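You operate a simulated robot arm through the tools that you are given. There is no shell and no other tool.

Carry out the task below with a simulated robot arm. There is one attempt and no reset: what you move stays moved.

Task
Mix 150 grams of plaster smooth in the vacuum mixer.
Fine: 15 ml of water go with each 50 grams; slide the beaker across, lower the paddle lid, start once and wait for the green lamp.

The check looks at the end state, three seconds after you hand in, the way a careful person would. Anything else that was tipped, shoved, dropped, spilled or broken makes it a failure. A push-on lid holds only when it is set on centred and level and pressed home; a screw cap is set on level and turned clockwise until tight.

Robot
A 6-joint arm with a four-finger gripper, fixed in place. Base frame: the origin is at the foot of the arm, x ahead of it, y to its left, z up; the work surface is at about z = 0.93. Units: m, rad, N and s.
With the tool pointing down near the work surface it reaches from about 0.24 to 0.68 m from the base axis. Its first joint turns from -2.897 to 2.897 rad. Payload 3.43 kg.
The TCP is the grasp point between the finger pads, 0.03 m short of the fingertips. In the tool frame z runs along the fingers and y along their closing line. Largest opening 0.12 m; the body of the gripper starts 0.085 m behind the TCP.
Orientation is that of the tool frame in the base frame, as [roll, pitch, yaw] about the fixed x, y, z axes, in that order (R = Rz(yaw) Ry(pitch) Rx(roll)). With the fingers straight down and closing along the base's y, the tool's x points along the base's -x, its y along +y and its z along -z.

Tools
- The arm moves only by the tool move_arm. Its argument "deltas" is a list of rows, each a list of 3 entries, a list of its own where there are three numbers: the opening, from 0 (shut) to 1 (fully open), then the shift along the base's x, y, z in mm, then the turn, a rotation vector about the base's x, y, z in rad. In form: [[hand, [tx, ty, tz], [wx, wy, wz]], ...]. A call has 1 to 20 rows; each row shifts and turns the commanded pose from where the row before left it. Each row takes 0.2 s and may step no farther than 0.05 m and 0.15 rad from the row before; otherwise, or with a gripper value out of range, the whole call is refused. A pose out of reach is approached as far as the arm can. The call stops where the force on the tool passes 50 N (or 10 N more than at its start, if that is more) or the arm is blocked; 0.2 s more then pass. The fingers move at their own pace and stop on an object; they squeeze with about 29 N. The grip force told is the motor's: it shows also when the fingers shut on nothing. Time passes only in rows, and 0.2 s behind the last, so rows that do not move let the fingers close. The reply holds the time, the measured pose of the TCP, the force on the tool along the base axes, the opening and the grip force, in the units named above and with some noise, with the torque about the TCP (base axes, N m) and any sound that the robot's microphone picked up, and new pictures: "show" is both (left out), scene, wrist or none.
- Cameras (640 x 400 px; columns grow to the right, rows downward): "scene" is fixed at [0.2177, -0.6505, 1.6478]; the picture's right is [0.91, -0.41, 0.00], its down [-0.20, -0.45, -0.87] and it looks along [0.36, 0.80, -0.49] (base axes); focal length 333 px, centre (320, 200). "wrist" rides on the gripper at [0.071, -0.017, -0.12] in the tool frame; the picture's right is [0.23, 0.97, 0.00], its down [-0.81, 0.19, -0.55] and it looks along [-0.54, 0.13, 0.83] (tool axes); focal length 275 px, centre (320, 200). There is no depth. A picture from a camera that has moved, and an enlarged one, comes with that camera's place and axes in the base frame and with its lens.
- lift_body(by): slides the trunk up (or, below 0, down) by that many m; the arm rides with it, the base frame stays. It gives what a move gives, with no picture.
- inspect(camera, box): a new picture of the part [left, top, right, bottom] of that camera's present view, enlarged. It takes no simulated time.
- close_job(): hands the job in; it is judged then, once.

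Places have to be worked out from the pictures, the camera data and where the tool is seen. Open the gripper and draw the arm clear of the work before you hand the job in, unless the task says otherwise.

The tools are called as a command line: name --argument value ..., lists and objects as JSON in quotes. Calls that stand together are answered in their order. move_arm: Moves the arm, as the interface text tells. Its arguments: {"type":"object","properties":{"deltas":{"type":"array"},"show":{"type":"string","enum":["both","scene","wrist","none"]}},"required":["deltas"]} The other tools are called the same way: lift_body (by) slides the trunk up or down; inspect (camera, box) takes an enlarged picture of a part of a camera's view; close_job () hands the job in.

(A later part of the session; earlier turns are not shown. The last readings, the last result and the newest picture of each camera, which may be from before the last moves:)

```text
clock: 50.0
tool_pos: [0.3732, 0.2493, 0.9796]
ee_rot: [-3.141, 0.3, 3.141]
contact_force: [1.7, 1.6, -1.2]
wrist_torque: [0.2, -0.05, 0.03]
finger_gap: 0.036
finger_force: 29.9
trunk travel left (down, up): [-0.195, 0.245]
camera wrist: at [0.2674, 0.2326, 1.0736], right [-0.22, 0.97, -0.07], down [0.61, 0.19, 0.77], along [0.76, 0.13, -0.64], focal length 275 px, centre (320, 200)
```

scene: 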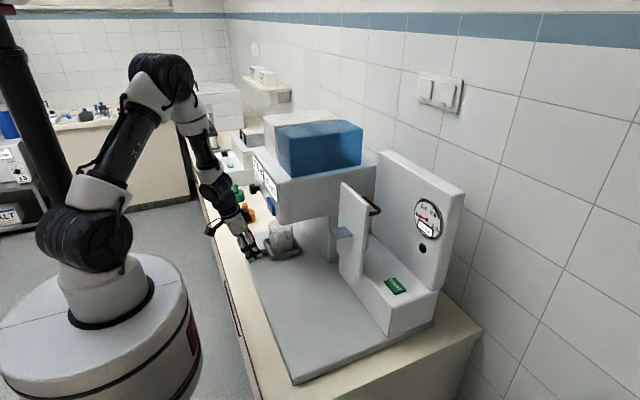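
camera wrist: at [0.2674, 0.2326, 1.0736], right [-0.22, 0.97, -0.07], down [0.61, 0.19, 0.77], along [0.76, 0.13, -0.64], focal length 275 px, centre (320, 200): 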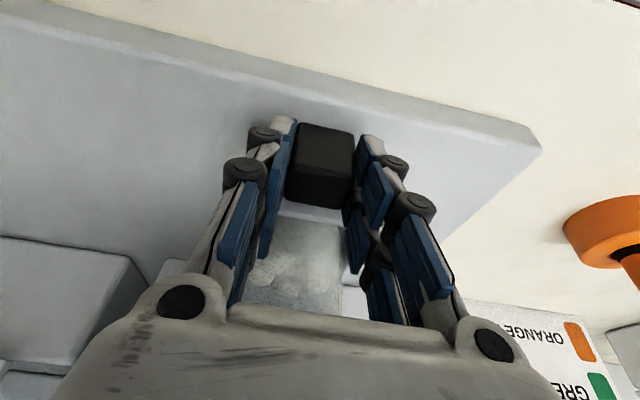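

The block is held (36 mm, 30 N) with almost no side load. I'll slide it toward -y gently, 40 mm to start.

move_arm --deltas '[[0.2, [0, -4, 0], [0, 0, 0]], [0.2, [0, -8, 0], [0, 0, 0]], [0.2, [0, -8, 0], [0, 0, 0]], [0.2, [0, -8, 0], [0, 0, 0]], [0.2, [0, -8, 0], [0, 0, 0]], [0.2, [0, -4, 0], [0, 0, 0]]]'

inspect --camera "scene" --box '[230, 180, 330, 300]'

```text
clock: 51.4
tool_pos: [0.3708, 0.2089, 0.9805]
ee_rot: [3.141, 0.301, -3.14]
contact_force: [1.2, 1.6, 1.7]
wrist_torque: [0.34, -0.57, 0.28]
finger_gap: 0.0359
finger_force: 45.2
trunk travel left (down, up): [-0.195, 0.245]
camera wrist: at [0.2673, 0.1922, 1.0735], right [-0.22, 0.97, -0.07], down [0.61, 0.19, 0.77], along [0.76, 0.13, -0.64], focal length 275 px, centre (320, 200)
```

scene: 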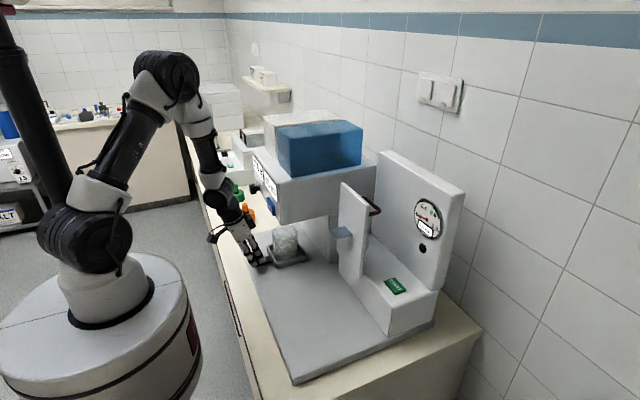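
wrist: 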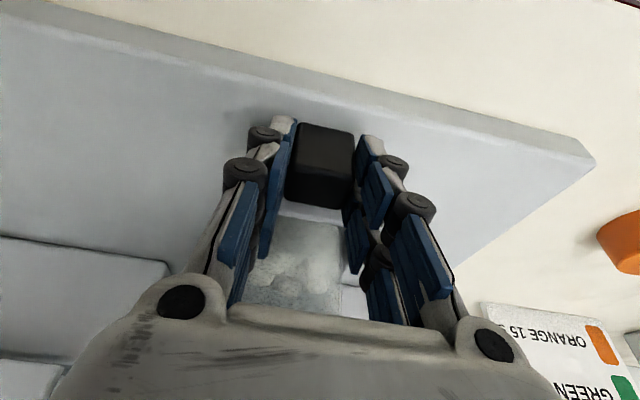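

```text
3.33 times, centred on (280, 240) of scene
camera zoom: at [0.2177, -0.6505, 1.6478], right [0.91, -0.41, 0.0], down [-0.2, -0.45, -0.87], along [0.36, 0.8, -0.49], focal length 1110 px, centre (453, 67)
```

zoom: 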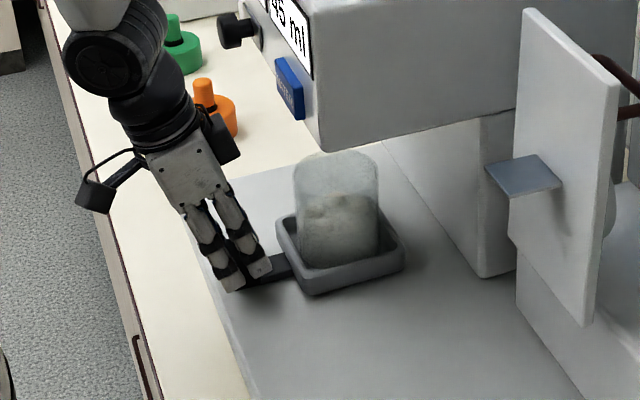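

The tray slides smoothly along the plate with the beaker upright. I'll continue 120 mm in small steps.

move_arm --deltas '[[0.2, [0, -6, 0], [0, 0, 0]], [0.2, [0, -10, 0], [0, 0, 0]], [0.2, [0, -10, 0], [0, 0, 0]], [0.2, [0, -10, 0], [0, 0, 0]], [0.2, [0, -10, 0], [0, 0, 0]], [0.2, [0, -10, 0], [0, 0, 0]], [0.2, [0, -10, 0], [0, 0, 0]], [0.2, [0, -10, 0], [0, 0, 0]], [0.2, [0, -10, 0], [0, 0, 0]], [0.2, [0, -10, 0], [0, 0, 0]], [0.2, [0, -10, 0], [0, 0, 0]], [0.2, [0, -10, 0], [0, 0, 0]], [0.2, [0, -4, 0], [0, 0, 0]]]'

inspect --camera "scene" --box '[230, 180, 380, 340]'

```text
clock: 54.2
tool_pos: [0.3758, 0.0918, 0.9869]
ee_rot: [-3.13, 0.284, -3.139]
contact_force: [-16.5, 0.9, -36.0]
wrist_torque: [0.13, 0.72, -0.57]
finger_gap: 0.0364
finger_force: 45.2
out of reach, approached as far as the arm can: row 10, 11, 12
trunk travel left (down, up): [-0.195, 0.245]
camera wrist: at [0.2725, 0.0764, 1.0837], right [-0.22, 0.97, -0.08], down [0.62, 0.2, 0.76], along [0.75, 0.12, -0.65], focal length 275 px, centre (320, 200)
```

scene: 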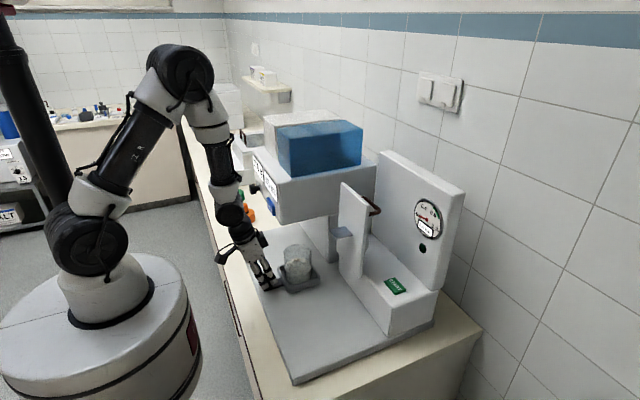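
wrist: 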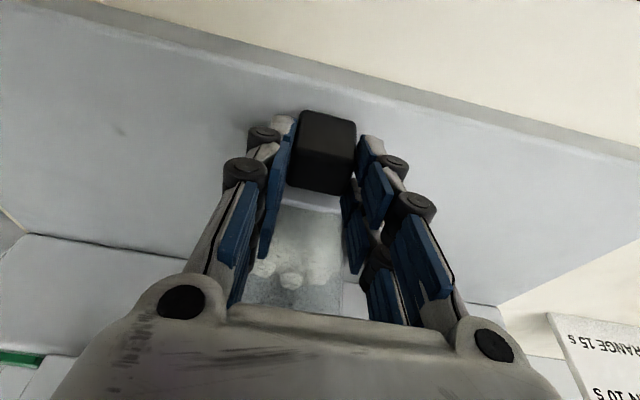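

```text
2.50 times, centred on (305, 260) of scene
camera zoom: at [0.2177, -0.6505, 1.6478], right [0.91, -0.41, 0.0], down [-0.2, -0.45, -0.87], along [0.36, 0.8, -0.49], focal length 833 px, centre (358, 50)
```

zoom: 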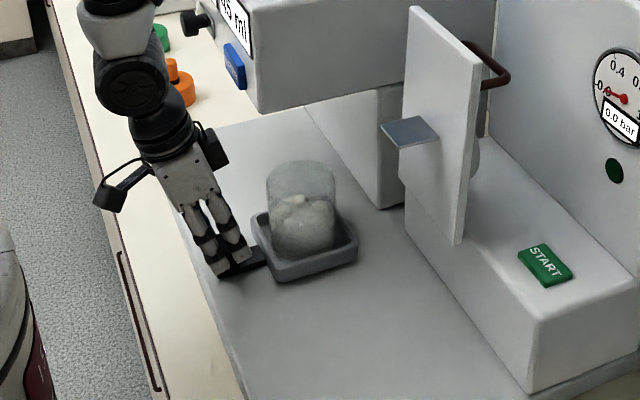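

The reach limit came up again near y 0.09, pulling with 36 N in z. The hand is past the dispenser now, so I'll let go, rise a little and stand the tool vertical.

move_arm --deltas '[[0.5, [0, 0, 0], [0, 0, 0]], [0.6, [0, 0, 0], [0, 0, 0]], [0.7, [0, 0, 0], [0, 0, 0]], [0.7, [0, 0, 25], [0, 0, 0]], [0.7, [0, 0, 25], [0, 0, 0]], [0.7, [0, 0, 0], [0, 0.15, 0]], [0.7, [0, 0, 0], [0, 0.15, 0]], [0.7, [0, 0, 0], [0, 0, 0]]]'

```text
clock: 56.0
tool_pos: [0.3901, 0.0638, 1.0405]
ee_rot: [-3.024, 0.181, 3.132]
contact_force: [-0.2, 0.0, -0.1]
wrist_torque: [0.02, -0.01, 0.02]
finger_gap: 0.084
finger_force: 0.1
out of reach, approached as far as the arm can: row 6, 7
trunk travel left (down, up): [-0.195, 0.245]
camera wrist: at [0.2973, 0.0616, 1.1455], right [-0.2, 0.97, -0.15], down [0.71, 0.25, 0.66], along [0.68, 0.02, -0.73], focal length 275 px, centre (320, 200)
```

scene: 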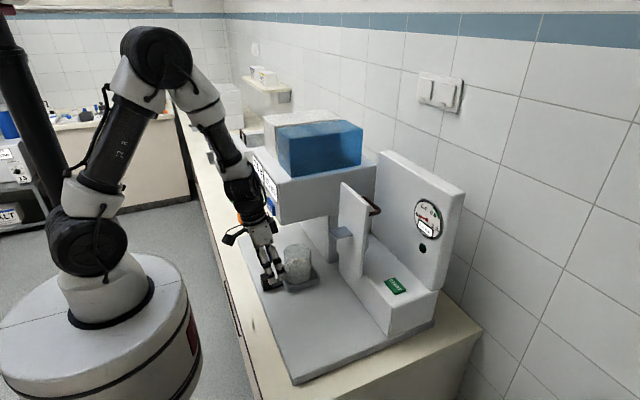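
wrist: 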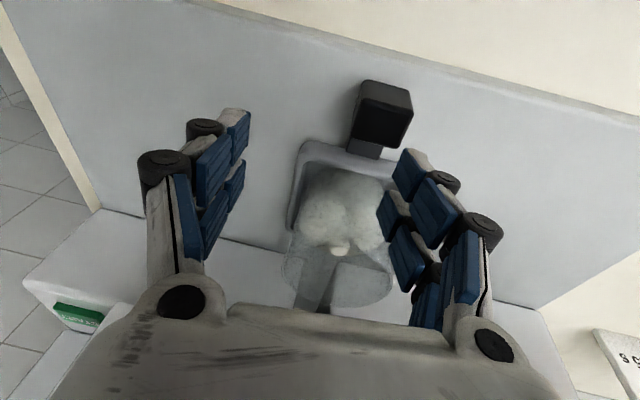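

The hand ended up slightly twisted at this trunk height, so vertical isn't comfortable here either. I'll raise the trunk back by 0.13 m, where a downward tool works, and correct the pose there.

lift_body --by 0.13

move_arm --deltas '[[0.7, [5, -5, 0], [0, 0, 0]], [0.7, [5, -5, 0], [0, 0, 0]], [0.7, [0, 0, 0], [0, 0, 0]]]'

```text
clock: 57.6
tool_pos: [0.3901, 0.0643, 1.169]
ee_rot: [-3.025, 0.179, 3.132]
contact_force: [-1.0, 0.8, 0.2]
wrist_torque: [0.01, 0.03, -0.02]
finger_gap: 0.0843
finger_force: 0.0
trunk travel left (down, up): [-0.325, 0.115]
```

```text
clock: 58.4
tool_pos: [0.4, 0.0519, 1.1691]
ee_rot: [-3.024, 0.181, 3.131]
contact_force: [0.2, -0.1, -0.1]
wrist_torque: [-0.01, -0.01, 0.0]
finger_gap: 0.0838
finger_force: 0.0
trunk travel left (down, up): [-0.325, 0.115]
camera wrist: at [0.3075, 0.0515, 1.276], right [-0.2, 0.97, -0.15], down [0.71, 0.25, 0.66], along [0.68, 0.02, -0.73], focal length 275 px, centre (320, 200)
```

scene: 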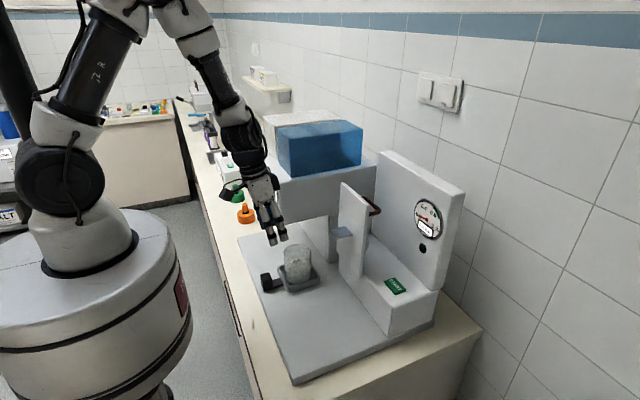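
wrist: 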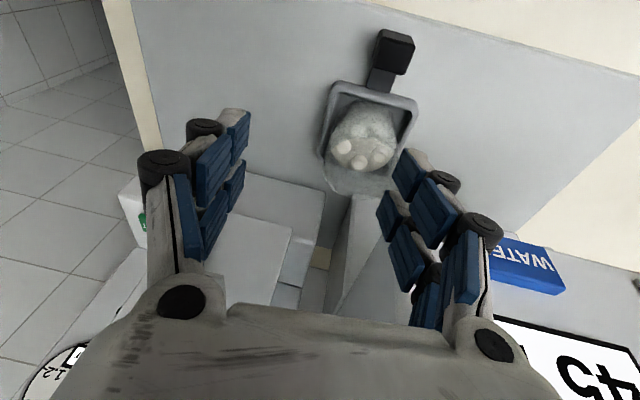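

The commanded pose matches the measured one, with the tool leaning about 0.18 rad to +x and 0.12 rad to -y. I'll straighten it to vertical here at a safe height.

move_arm --deltas '[[0.7, [0, 0, 0], [0.06, 0.09, 0]], [0.7, [0, 0, 0], [0.06, 0.09, 0]], [0.7, [0, 0, 0], [0, 0, 0]]]' --show "wrist"

```text
clock: 59.2
tool_pos: [0.4007, 0.0535, 1.1688]
ee_rot: [-3.14, -0.002, 3.12]
contact_force: [-0.3, 1.0, -0.5]
wrist_torque: [0.0, 0.01, -0.03]
finger_gap: 0.0842
finger_force: 0.0
trunk travel left (down, up): [-0.325, 0.115]
camera wrist: at [0.3275, 0.0382, 1.2896], right [-0.21, 0.98, 0.0], down [0.82, 0.17, 0.55], along [0.54, 0.12, -0.83], focal length 275 px, centre (320, 200)
```

wrist: 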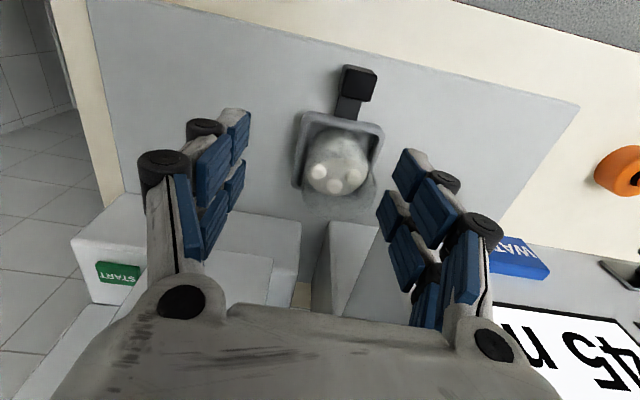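

The tool is vertical now, and the handle block works out at about (0.377, 0.094). I'll move above it and come down with open fingers.

move_arm --deltas '[[0.7, [-12, 20, -20], [0, 0, 0.01]], [0.7, [-12, 20, -20], [0, 0, 0.01]], [0.7, [0, 0, -40], [0, 0, 0]], [0.7, [0, 0, -40], [0, 0, 0]], [0.7, [0, 0, -20], [0, 0, 0]], [0.7, [0, 0, 0], [0, 0, 0]]]'

inspect --camera "scene" --box '[230, 200, 350, 320]'

```text
clock: 60.6
tool_pos: [0.3771, 0.0919, 1.0288]
ee_rot: [-3.141, 0.001, -3.142]
contact_force: [0.5, 0.1, 0.6]
wrist_torque: [0.02, 0.0, 0.0]
finger_gap: 0.084
finger_force: 0.0
trunk travel left (down, up): [-0.325, 0.115]
camera wrist: at [0.304, 0.0758, 1.1494], right [-0.23, 0.97, 0.0], down [0.81, 0.19, 0.55], along [0.54, 0.13, -0.83], focal length 275 px, centre (320, 200)
```

scene: 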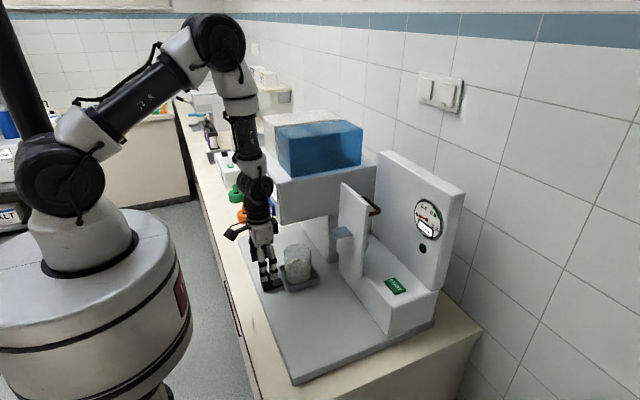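
wrist: 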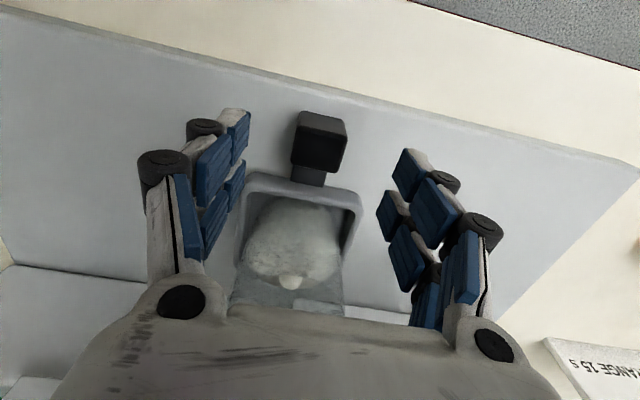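

```text
3.33 times, centred on (290, 260) of scene
camera zoom: at [0.2177, -0.6505, 1.6478], right [0.91, -0.41, 0.0], down [-0.2, -0.45, -0.87], along [0.36, 0.8, -0.49], focal length 1110 px, centre (420, 0)
```

zoom: 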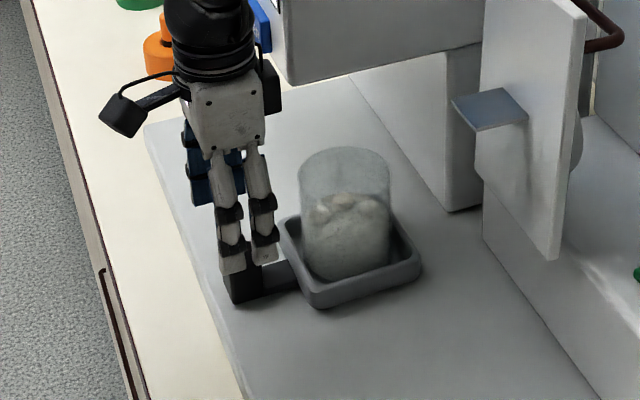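

The block is directly below, at about (0.377, 0.094). I'll lower 52 mm and close on it.

move_arm --deltas '[[0.7, [0, 1, -25], [0, 0, 0]], [0.7, [0, 0, -20], [0, 0, 0]], [0.7, [0, 0, -7], [0, 0, 0]], [0.4, [0, 0, 0], [0, 0, 0]], [0.3, [0, 0, 0], [0, 0, 0]], [0.2, [0, 0, 0], [0, 0, 0]], [0.2, [0, 0, 0], [0, 0, 0]], [0.2, [0, 0, 0], [0, 0, 0]]]' --show "wrist"

```text
clock: 62.4
tool_pos: [0.3762, 0.0939, 0.9755]
ee_rot: [3.141, -0.002, 3.14]
contact_force: [-0.4, -1.7, 0.3]
wrist_torque: [-0.01, -0.1, 0.01]
finger_gap: 0.0362
finger_force: 33.7
trunk travel left (down, up): [-0.325, 0.115]
camera wrist: at [0.3039, 0.0774, 1.0976], right [-0.23, 0.97, 0.0], down [0.81, 0.19, 0.55], along [0.54, 0.13, -0.83], focal length 275 px, centre (320, 200)
```

wrist: 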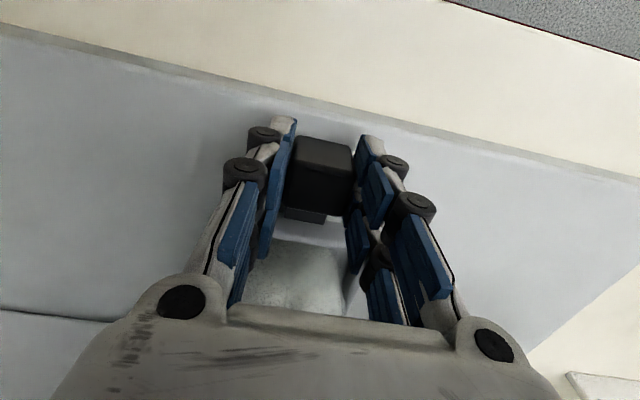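

It is gripped again with low side load and no reach warning. I'll continue the slide, about 90 mm toward -y.

move_arm --deltas '[[0.2, [0, -5, 0], [0, 0, 0]], [0.2, [0, -10, 0], [0, 0, 0]], [0.2, [0, -10, 0], [0, 0, 0]], [0.2, [0, -10, 0], [0, 0, 0]], [0.2, [0, -10, 0], [0, 0, 0]], [0.2, [0, -10, 0], [0, 0, 0]], [0.2, [0, -10, 0], [0, 0, 0]], [0.2, [0, -10, 0], [0, 0, 0]], [0.2, [0, -10, 0], [0, 0, 0]], [0.2, [0, -5, 0], [0, 0, 0]]]'

inspect --camera "scene" --box '[250, 170, 410, 340]'

```text
clock: 64.6
tool_pos: [0.3755, 0.0039, 0.9773]
ee_rot: [3.141, -0.002, 3.141]
contact_force: [-2.9, 1.1, -16.6]
wrist_torque: [0.33, -0.49, -0.09]
finger_gap: 0.0355
finger_force: 44.6
trunk travel left (down, up): [-0.325, 0.115]
camera wrist: at [0.3041, -0.0128, 1.0977], right [-0.23, 0.97, 0.0], down [0.81, 0.19, 0.55], along [0.54, 0.13, -0.83], focal length 275 px, centre (320, 200)
```

scene: 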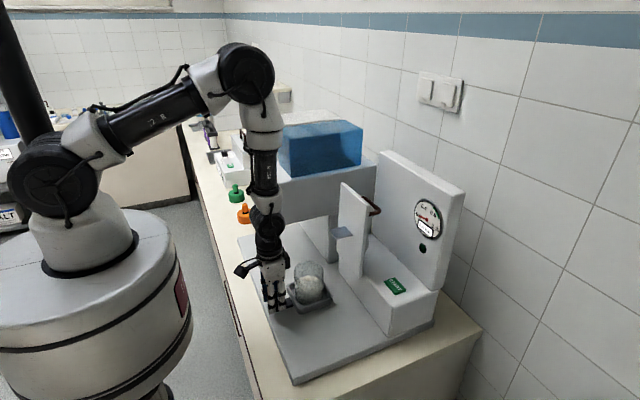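
wrist: 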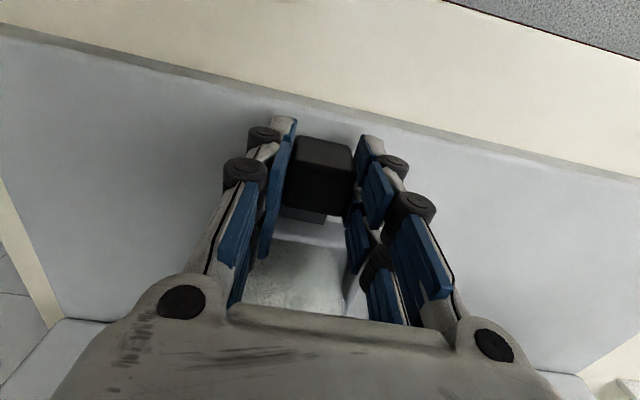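

```text
2.35 times, centred on (330, 255) of scene
camera zoom: at [0.2177, -0.6505, 1.6478], right [0.91, -0.41, 0.0], down [-0.2, -0.45, -0.87], along [0.36, 0.8, -0.49], focal length 784 px, centre (296, 71)
```

zoom: 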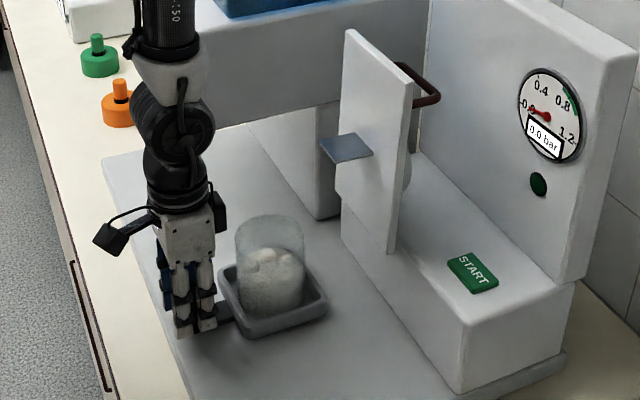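

The beaker is at about y 0.004 and sliding well. I'll go on in 5 mm steps to about y -0.03, watching for an end stop.

move_arm --deltas '[[0.2, [0, -5, 0], [0, 0, 0]], [0.2, [0, -5, 0], [0, 0, 0]], [0.2, [0, -5, 0], [0, 0, 0]], [0.2, [0, -5, 0], [0, 0, 0]], [0.2, [0, -5, 0], [0, 0, 0]], [0.2, [0, -5, 0], [0, 0, 0]]]'

inspect --camera "scene" --box '[250, 170, 410, 340]'

```text
clock: 66.0
tool_pos: [0.3751, -0.0272, 0.9758]
ee_rot: [-3.141, -0.002, 3.142]
contact_force: [-1.6, -0.9, -11.4]
wrist_torque: [0.2, 1.11, 0.1]
finger_gap: 0.0355
finger_force: 44.6
trunk travel left (down, up): [-0.325, 0.115]
camera wrist: at [0.3041, -0.0432, 1.0977], right [-0.23, 0.97, 0.0], down [0.81, 0.19, 0.55], along [0.54, 0.13, -0.83], focal length 275 px, centre (320, 200)
```

scene: 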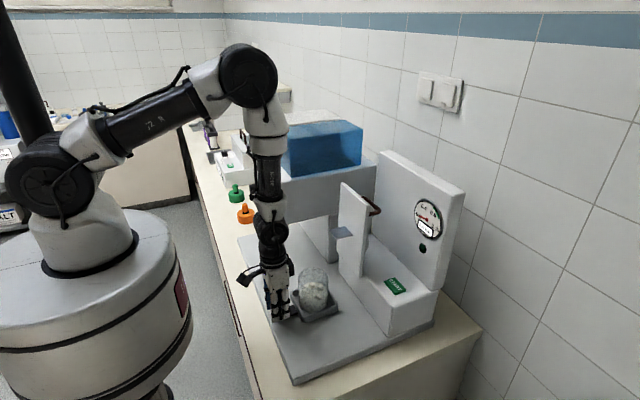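
wrist: 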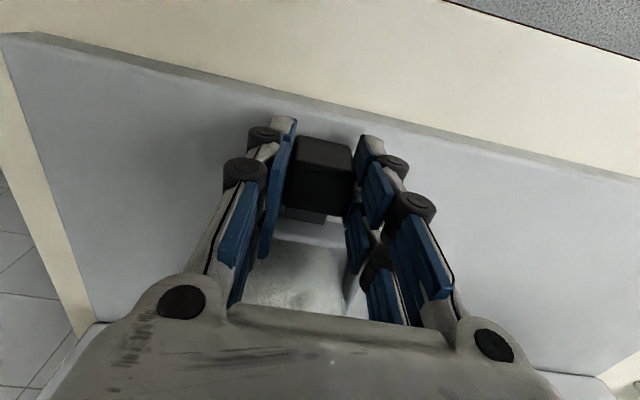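

```text
2.35 times, centred on (330, 255) of scene
camera zoom: at [0.2177, -0.6505, 1.6478], right [0.91, -0.41, 0.0], down [-0.2, -0.45, -0.87], along [0.36, 0.8, -0.49], focal length 784 px, centre (296, 71)
```

zoom: 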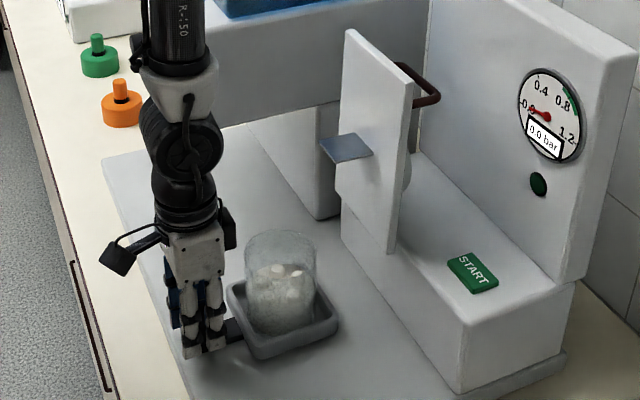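

There's no stop yet at y -0.027, which lines up with the paddle centre I worked out (about x 0.475, y -0.027 once lowered). I'll probe a few millimetres further to see whether an end stop is there.

move_arm --deltas '[[0.2, [0, -2, 0], [0, 0, 0]], [0.2, [0, -2, 0], [0, 0, 0]]]' --show "none"

```text
clock: 66.6
tool_pos: [0.376, -0.0292, 0.9772]
ee_rot: [-3.14, 0.0, 3.141]
contact_force: [-4.7, 0.8, -0.7]
wrist_torque: [0.28, 0.85, 0.05]
finger_gap: 0.0358
finger_force: 44.4
trunk travel left (down, up): [-0.325, 0.115]
```

Still no resistance. I'll probe another 4 mm.

move_arm --deltas '[[0.2, [0, -2, 0], [0, 0, 0]], [0.2, [0, -2, 0], [0, 0, 0]]]' --show "wrist"

```text
clock: 67.2
tool_pos: [0.3752, -0.0299, 0.9772]
ee_rot: [-3.138, -0.002, -3.14]
contact_force: [-3.6, 31.8, 2.3]
wrist_torque: [1.23, 0.52, -0.29]
finger_gap: 0.0357
finger_force: 44.6
trunk travel left (down, up): [-0.325, 0.115]
camera wrist: at [0.304, -0.0464, 1.0978], right [-0.23, 0.97, 0.0], down [0.81, 0.19, 0.55], along [0.54, 0.13, -0.83], focal length 275 px, centre (320, 200)
```

wrist: 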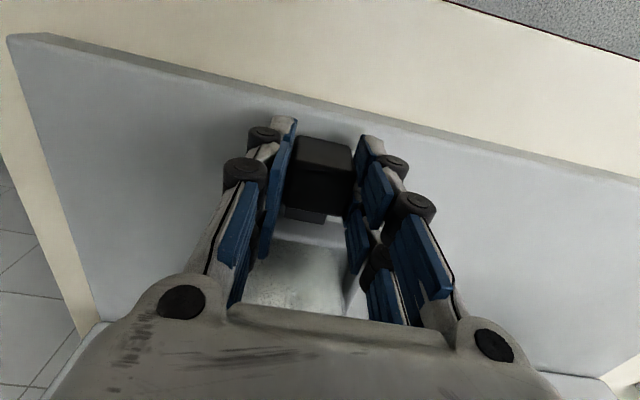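

A firm 32 N in y means the tray has reached its end stop at y about -0.030, under the paddle. I'll ease off the push, open the fingers, and rise straight up.

move_arm --deltas '[[0.2, [0, 2, 0], [0, 0, 0]], [0.2, [0, 2, 0], [0, 0, 0]], [0.5, [0, 0, 0], [0, 0, 0]], [0.7, [0, 0, 0], [0, 0, 0]], [0.7, [0, 0, 0], [0, 0, 0]], [0.7, [0, 0, 20], [0, 0, 0]], [0.7, [0, 0, 40], [0, 0, 0]], [0.7, [0, 0, 45], [0, 0, 0]], [0.7, [0, 0, 45], [0, 0, 0]], [0.7, [0, 0, 45], [0, 0, 0]]]'

inspect --camera "wrist" --box '[220, 0, 460, 200]'

inspect --camera "scene" --box '[250, 170, 450, 340]'

```text
clock: 69.4
tool_pos: [0.3741, -0.0288, 1.1737]
ee_rot: [-3.141, -0.002, 3.14]
contact_force: [-0.5, 0.0, 0.6]
wrist_torque: [-0.05, -0.02, -0.03]
finger_gap: 0.0843
finger_force: 0.0
trunk travel left (down, up): [-0.325, 0.115]
camera wrist: at [0.3016, -0.0459, 1.2957], right [-0.23, 0.97, 0.0], down [0.81, 0.19, 0.55], along [0.54, 0.13, -0.83], focal length 275 px, centre (320, 200)
```

scene: 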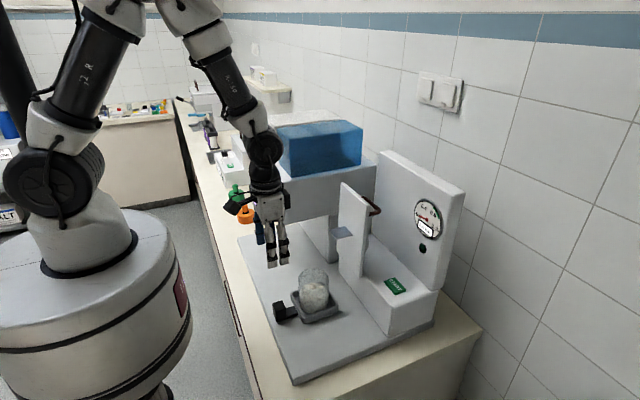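
wrist: 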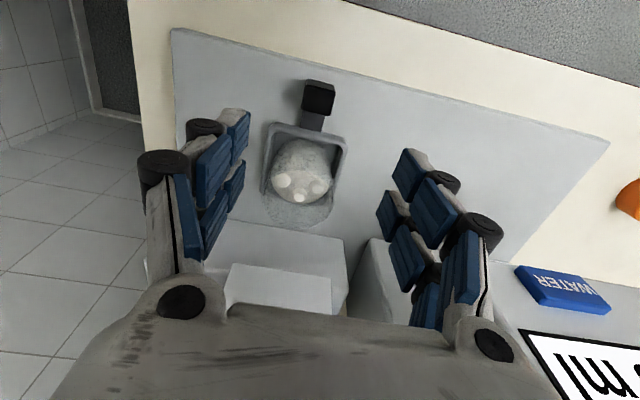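

```text
2.00 times, centred on (340, 100) of wrist
camera zoom: at [0.3016, -0.0459, 1.2957], right [-0.23, 0.97, 0.0], down [0.81, 0.19, 0.55], along [0.54, 0.13, -0.83], focal length 551 px, centre (280, 400)
```

zoom: 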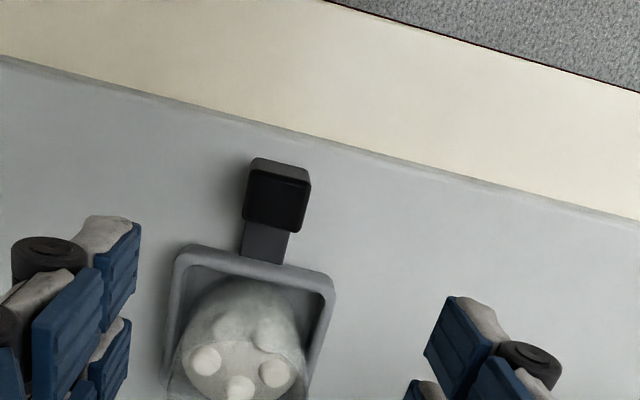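

```text
2.35 times, centred on (350, 255) of scene
camera zoom: at [0.2177, -0.6505, 1.6478], right [0.91, -0.41, 0.0], down [-0.2, -0.45, -0.87], along [0.36, 0.8, -0.49], focal length 784 px, centre (249, 71)
```

zoom: 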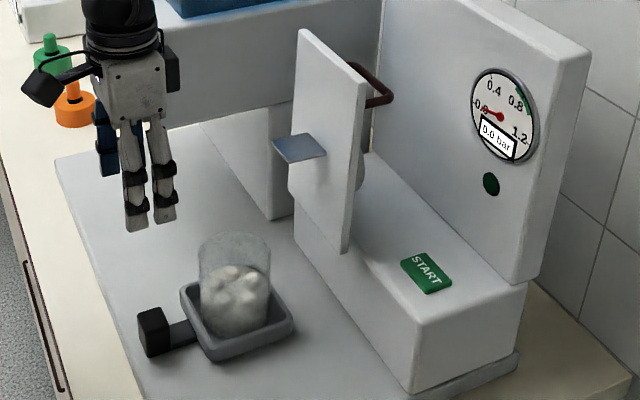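

The tray is at its stop with the beaker upright. Next is the lid: its handle is a U-bar behind the plate near (0.66, -0.027, 1.21), so I'll rise well above it and look down before touching it.

move_arm --deltas '[[0.9, [0, 0, 48], [0, 0, 0]], [0.9, [0, 0, 48], [0, 0, 0]], [0.9, [0, 0, 48], [0, 0, 0]], [0.9, [0, 0, 48], [0, 0, 0]], [0.9, [45, 0, 15], [0, 0, 0]], [0.9, [45, 0, 0], [0, 0, 0]], [0.9, [45, 0, 0], [0, 0, 0]], [0.9, [45, 0, 0], [0, 0, 0]], [0.9, [20, 0, 0], [0, 0, 0]], [0.9, [0, 0, 0], [0, 0, 0]]]'

inspect --camera "wrist" --box '[200, 60, 440, 240]'

inspect --camera "scene" --box '[320, 100, 460, 240]'

```text
clock: 71.6
tool_pos: [0.5753, -0.0304, 1.3794]
ee_rot: [3.14, -0.002, -3.14]
contact_force: [-0.1, -0.3, 0.0]
wrist_torque: [0.03, -0.03, 0.02]
finger_gap: 0.108
finger_force: 0.0
trunk travel left (down, up): [-0.325, 0.115]
camera wrist: at [0.5029, -0.0469, 1.4997], right [-0.23, 0.97, 0.0], down [0.81, 0.19, 0.55], along [0.54, 0.13, -0.83], focal length 275 px, centre (320, 200)
```

scene: 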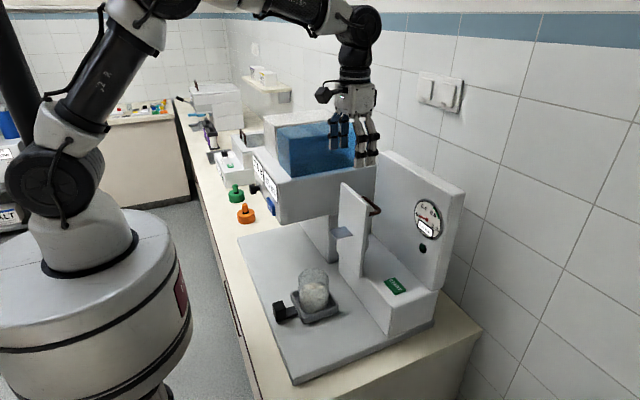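
wrist: 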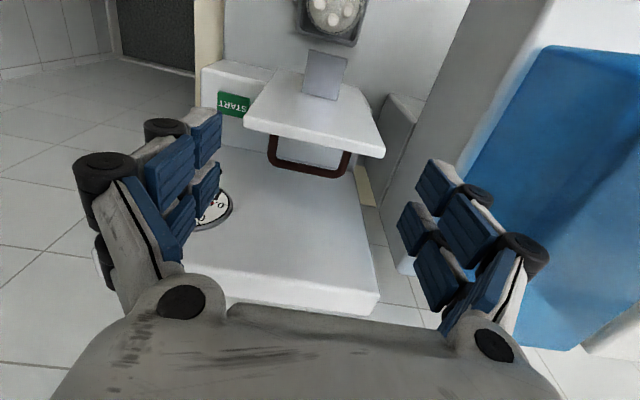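

```text
2.22 times, centred on (320, 150) of wrist
camera zoom: at [0.5029, -0.0469, 1.4997], right [-0.23, 0.97, 0.0], down [0.81, 0.19, 0.55], along [0.54, 0.13, -0.83], focal length 612 px, centre (320, 311)
```

zoom: 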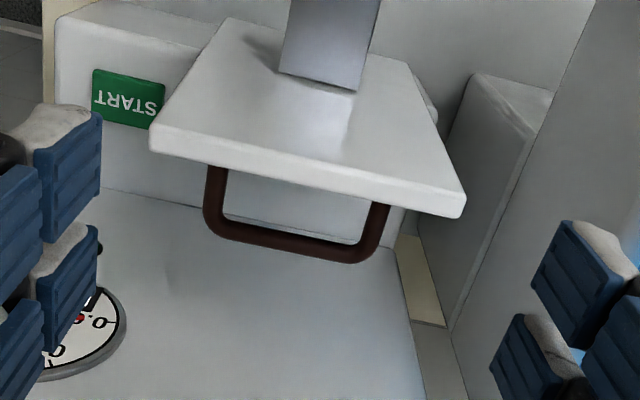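

```text
2.86 times, centred on (390, 170) of scene
camera zoom: at [0.2177, -0.6505, 1.6478], right [0.91, -0.41, 0.0], down [-0.2, -0.45, -0.87], along [0.36, 0.8, -0.49], focal length 952 px, centre (120, 286)
```

zoom: 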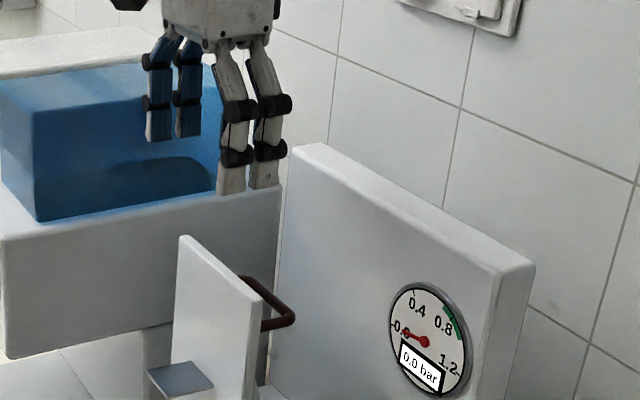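

From above, the U-handle spans about y -0.072 to 0.024 at x about 0.655, and the plate's back is at x 0.594. I'll open fully, centre above it at y about -0.025, and come down to just above the bar.

move_arm --deltas '[[1, [30, 5, 0], [0, 0, 0]], [1, [30, 0, 0], [0, 0, 0]], [1, [10, 0, -20], [0, 0, 0]], [1, [0, 0, -40], [0, 0, 0]], [1, [0, 0, -40], [0, 0, 0]], [1, [0, 0, -15], [0, 0, 0]], [1, [0, 0, 0], [0, 0, 0]]]'

inspect --camera "wrist" --box '[120, 60, 520, 310]'

inspect --camera "scene" --box '[320, 120, 460, 240]'

```text
clock: 73.2
tool_pos: [0.645, -0.0258, 1.2626]
ee_rot: [-3.14, -0.004, 3.141]
contact_force: [-0.5, 0.4, 1.2]
wrist_torque: [0.01, -0.02, 0.02]
finger_gap: 0.1201
finger_force: 0.0
trunk travel left (down, up): [-0.325, 0.115]
camera wrist: at [0.573, -0.0423, 1.3841], right [-0.23, 0.97, 0.0], down [0.81, 0.19, 0.55], along [0.54, 0.13, -0.83], focal length 275 px, centre (320, 200)
```

scene: 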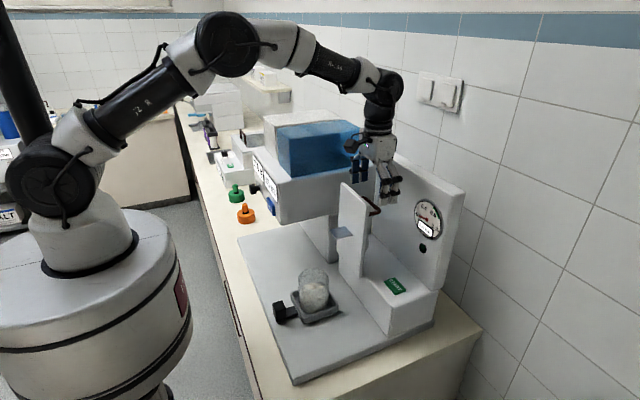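
wrist: 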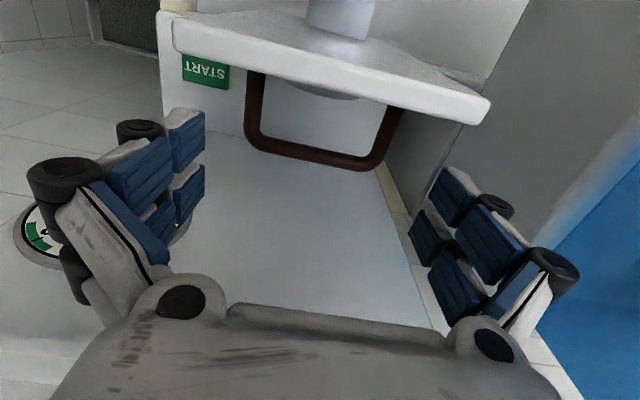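

```text
1.60 times, centred on (320, 185) of wrist
camera zoom: at [0.573, -0.0423, 1.3841], right [-0.23, 0.97, 0.0], down [0.81, 0.19, 0.55], along [0.54, 0.13, -0.83], focal length 440 px, centre (320, 224)
```

zoom: 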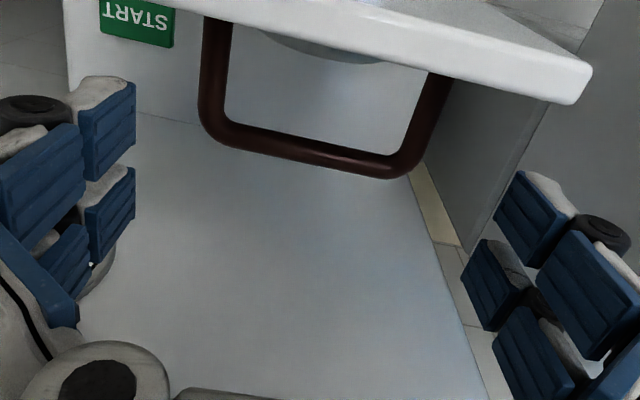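

```text
3.33 times, centred on (390, 180) of scene
camera zoom: at [0.2177, -0.6505, 1.6478], right [0.91, -0.41, 0.0], down [-0.2, -0.45, -0.87], along [0.36, 0.8, -0.49], focal length 1110 px, centre (87, 267)
```

zoom: 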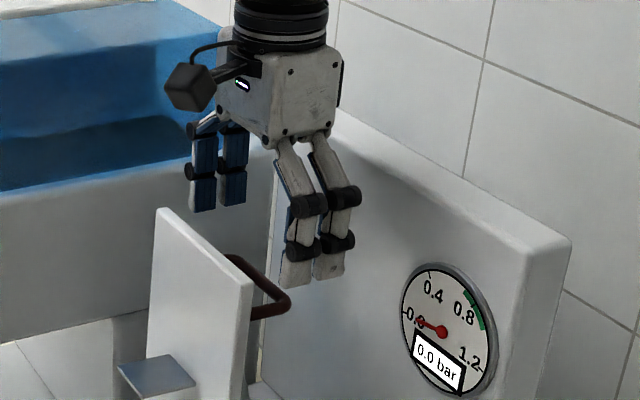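

The handle's centre is at y about -0.027 and it is about 98 mm wide, leaving roughly 11 mm clearance each side. I'll lower the fingers outside its two legs to z about 1.206.

move_arm --deltas '[[1, [-2, -1, -10], [0, 0, 0]], [1, [0, 0, -20], [0, 0, 0]], [1, [0, 0, -18], [0, 0, 0]], [1, [0, 0, -8], [0, 0, 0]]]'

inspect --camera "wrist" --box '[120, 60, 520, 310]'

inspect --camera "scene" --box '[320, 120, 460, 240]'

```text
clock: 74.2
tool_pos: [0.6442, -0.0261, 1.2075]
ee_rot: [3.141, -0.002, 3.141]
contact_force: [0.0, -0.4, 0.5]
wrist_torque: [0.03, 0.03, 0.0]
finger_gap: 0.1201
finger_force: 0.1
trunk travel left (down, up): [-0.325, 0.115]
camera wrist: at [0.5721, -0.0425, 1.328], right [-0.23, 0.97, 0.0], down [0.81, 0.19, 0.55], along [0.54, 0.13, -0.83], focal length 275 px, centre (320, 200)
```

scene: 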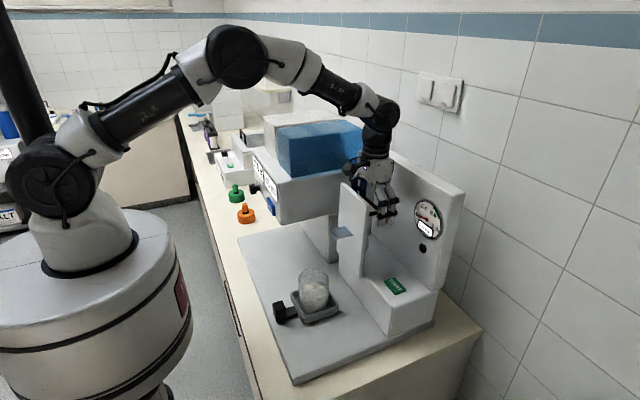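
wrist: 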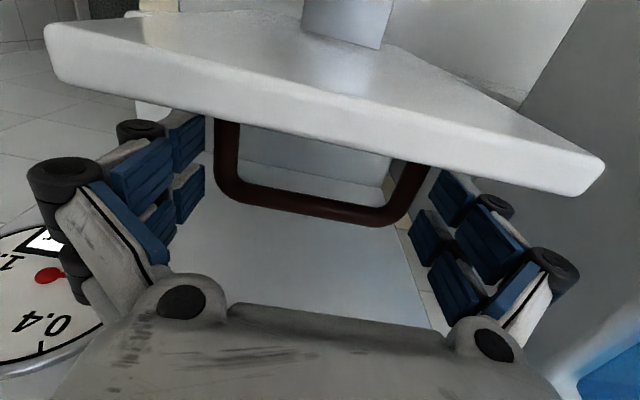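

```text
1.60 times, centred on (320, 185) of wrist
camera zoom: at [0.5721, -0.0425, 1.328], right [-0.23, 0.97, 0.0], down [0.81, 0.19, 0.55], along [0.54, 0.13, -0.83], focal length 440 px, centre (320, 224)
```

zoom: 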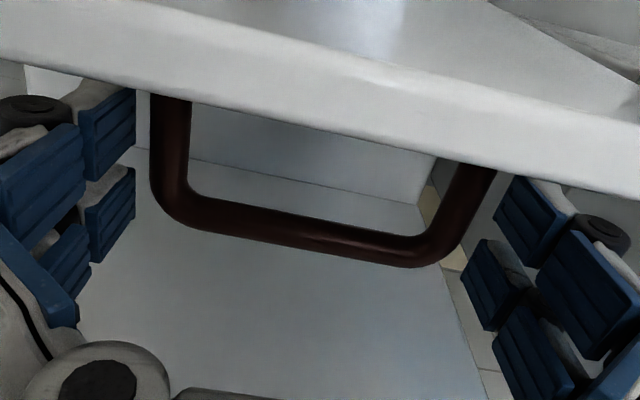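

```text
3.33 times, centred on (390, 180) of scene
camera zoom: at [0.2177, -0.6505, 1.6478], right [0.91, -0.41, 0.0], down [-0.2, -0.45, -0.87], along [0.36, 0.8, -0.49], focal length 1110 px, centre (87, 267)
```

zoom: 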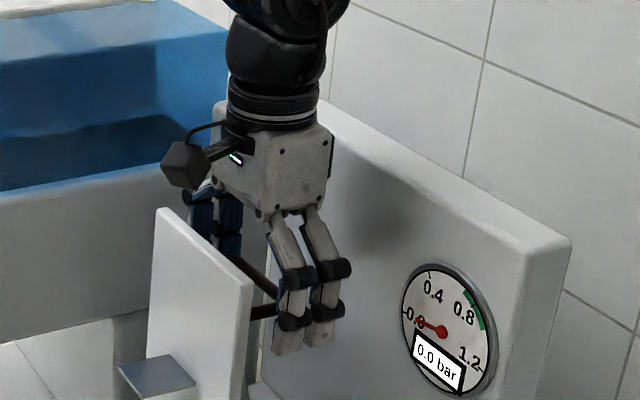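

The fingers are outside both legs of the handle; the bar works out at about x 0.65, z 1.215. I'll raise 4 mm and close onto the handle.

move_arm --deltas '[[0.9, [-1, -1, 4], [0, 0, 0]], [0.7, [0, 0, 0], [0, 0, 0]], [0.65, [0, 0, 0], [0, 0, 0]], [0.6, [0, 0, 0], [0, 0, 0]], [0.6, [0, 0, 0], [0, 0, 0]]]'

inspect --camera "wrist" --box '[120, 60, 520, 310]'

```text
clock: 75.4
tool_pos: [0.6435, -0.0296, 1.2144]
ee_rot: [3.14, 0.002, 3.139]
contact_force: [2.0, -14.8, 13.0]
wrist_torque: [-0.48, 0.48, 0.21]
finger_gap: 0.087
finger_force: 36.6
trunk travel left (down, up): [-0.325, 0.115]
camera wrist: at [0.5708, -0.0464, 1.3337], right [-0.23, 0.97, 0.0], down [0.81, 0.19, 0.55], along [0.54, 0.13, -0.83], focal length 275 px, centre (320, 200)
```

scene: 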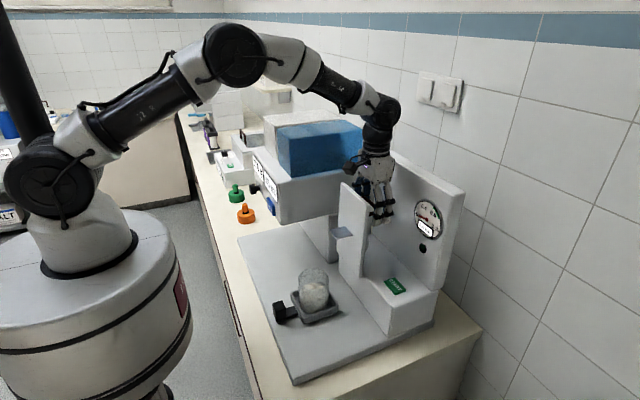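
wrist: 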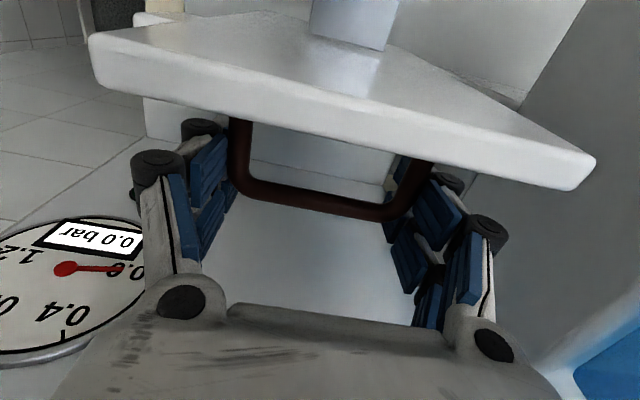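

```text
1.60 times, centred on (320, 185) of wrist
camera zoom: at [0.5708, -0.0464, 1.3337], right [-0.23, 0.97, 0.0], down [0.81, 0.19, 0.55], along [0.54, 0.13, -0.83], focal length 440 px, centre (320, 224)
```

zoom: 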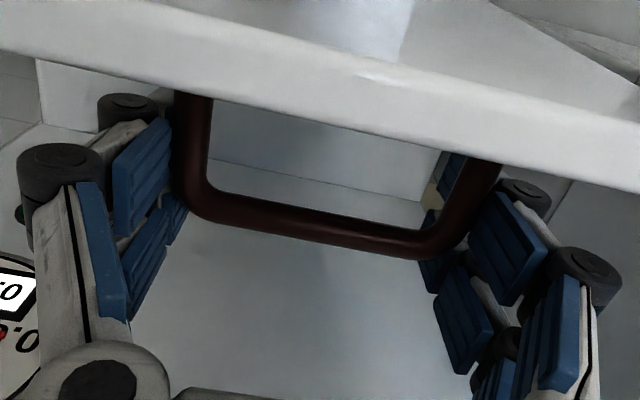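

The handle is held (87 mm, 37 N). The hinge should be near (0.59, 1.045), so I'll start the arc gently, top of the lid toward -x, and check the forces.

move_arm --deltas '[[0.6, [-4, -2, 1], [0, 0, 0]], [0.6, [-5, 0, 1], [0, 0, 0]], [0.6, [-6, 0, 2], [0, 0, 0]]]'

inspect --camera "scene" --box '[300, 120, 440, 290]'

```text
clock: 76.2
tool_pos: [0.6283, -0.0302, 1.2147]
ee_rot: [3.14, 0.002, 3.141]
contact_force: [11.4, -7.9, 10.6]
wrist_torque: [0.19, -1.52, 0.15]
finger_gap: 0.0875
finger_force: 45.2
trunk travel left (down, up): [-0.325, 0.115]
camera wrist: at [0.557, -0.0467, 1.336], right [-0.23, 0.97, 0.0], down [0.81, 0.19, 0.55], along [0.54, 0.13, -0.83], focal length 275 px, centre (320, 200)
```

scene: 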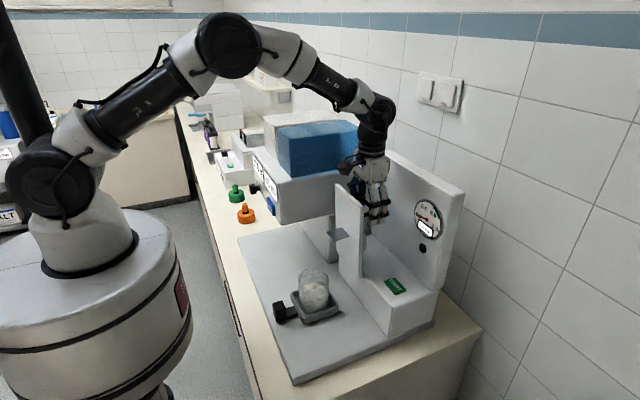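
wrist: 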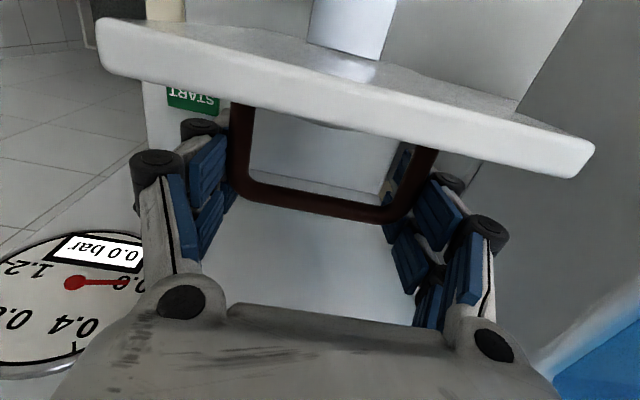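

```text
2.35 times, centred on (370, 205) of scene
camera zoom: at [0.2177, -0.6505, 1.6478], right [0.91, -0.41, 0.0], down [-0.2, -0.45, -0.87], along [0.36, 0.8, -0.49], focal length 784 px, centre (202, 188)
```

zoom: 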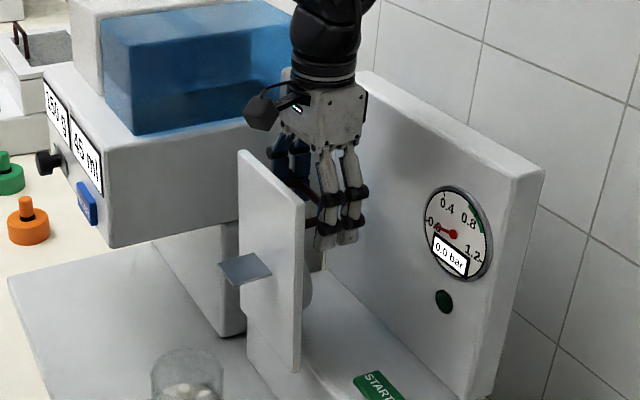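

The lid top moved about 15 mm toward -x with the handle, against only about 11 N, and the lower edge stayed put, so it is hinged at the bottom. I'll continue along the arc in small steps.

move_arm --deltas '[[0.6, [-7, 0, 1], [0, 0, 0]], [0.6, [-7, 0, 1], [0, 0, 0]], [0.6, [-7, 0, 0.5], [0, 0, 0]], [0.6, [-7, 0, 0.5], [0, 0, 0]]]'

inspect --camera "scene" --box '[300, 120, 440, 290]'

```text
clock: 77.2
tool_pos: [0.6031, -0.0286, 1.2149]
ee_rot: [3.14, -0.006, -3.141]
contact_force: [10.2, -5.1, -24.2]
wrist_torque: [0.12, -1.85, 0.14]
finger_gap: 0.0885
finger_force: 44.9
trunk travel left (down, up): [-0.325, 0.115]
camera wrist: at [0.5309, -0.0467, 1.336], right [-0.23, 0.97, 0.0], down [0.82, 0.19, 0.55], along [0.53, 0.13, -0.84], focal length 275 px, centre (320, 200)
```

scene: 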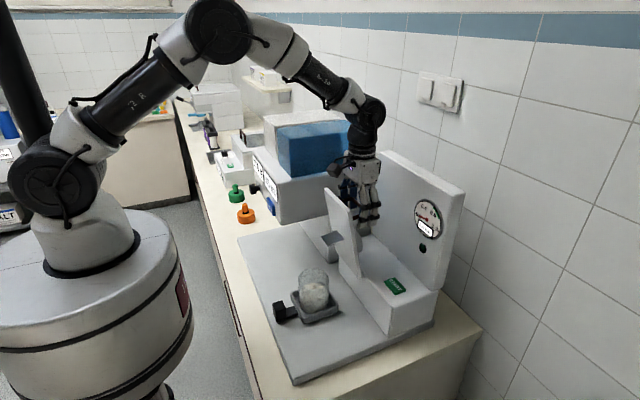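
wrist: 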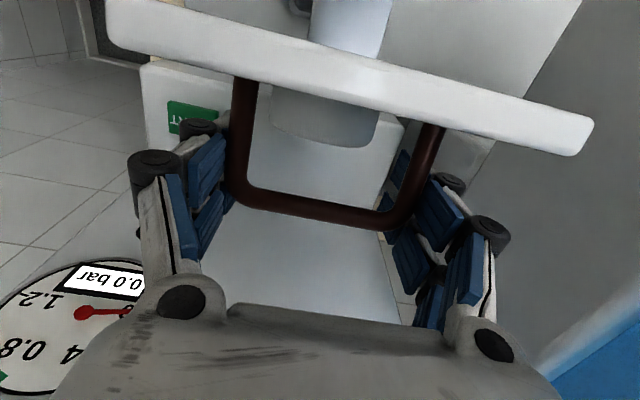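

```text
2.35 times, centred on (370, 205) of scene
camera zoom: at [0.2177, -0.6505, 1.6478], right [0.91, -0.41, 0.0], down [-0.2, -0.45, -0.87], along [0.36, 0.8, -0.49], focal length 784 px, centre (202, 188)
```

zoom: 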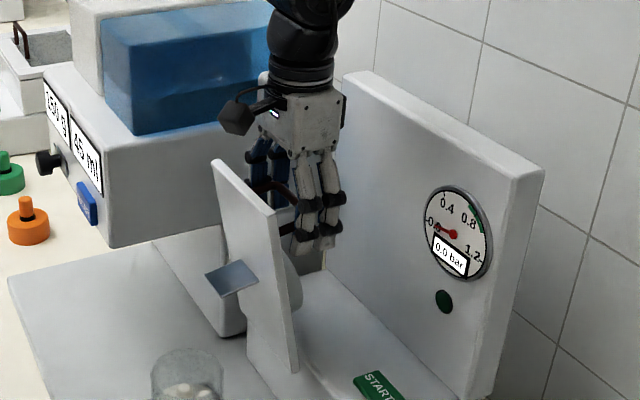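

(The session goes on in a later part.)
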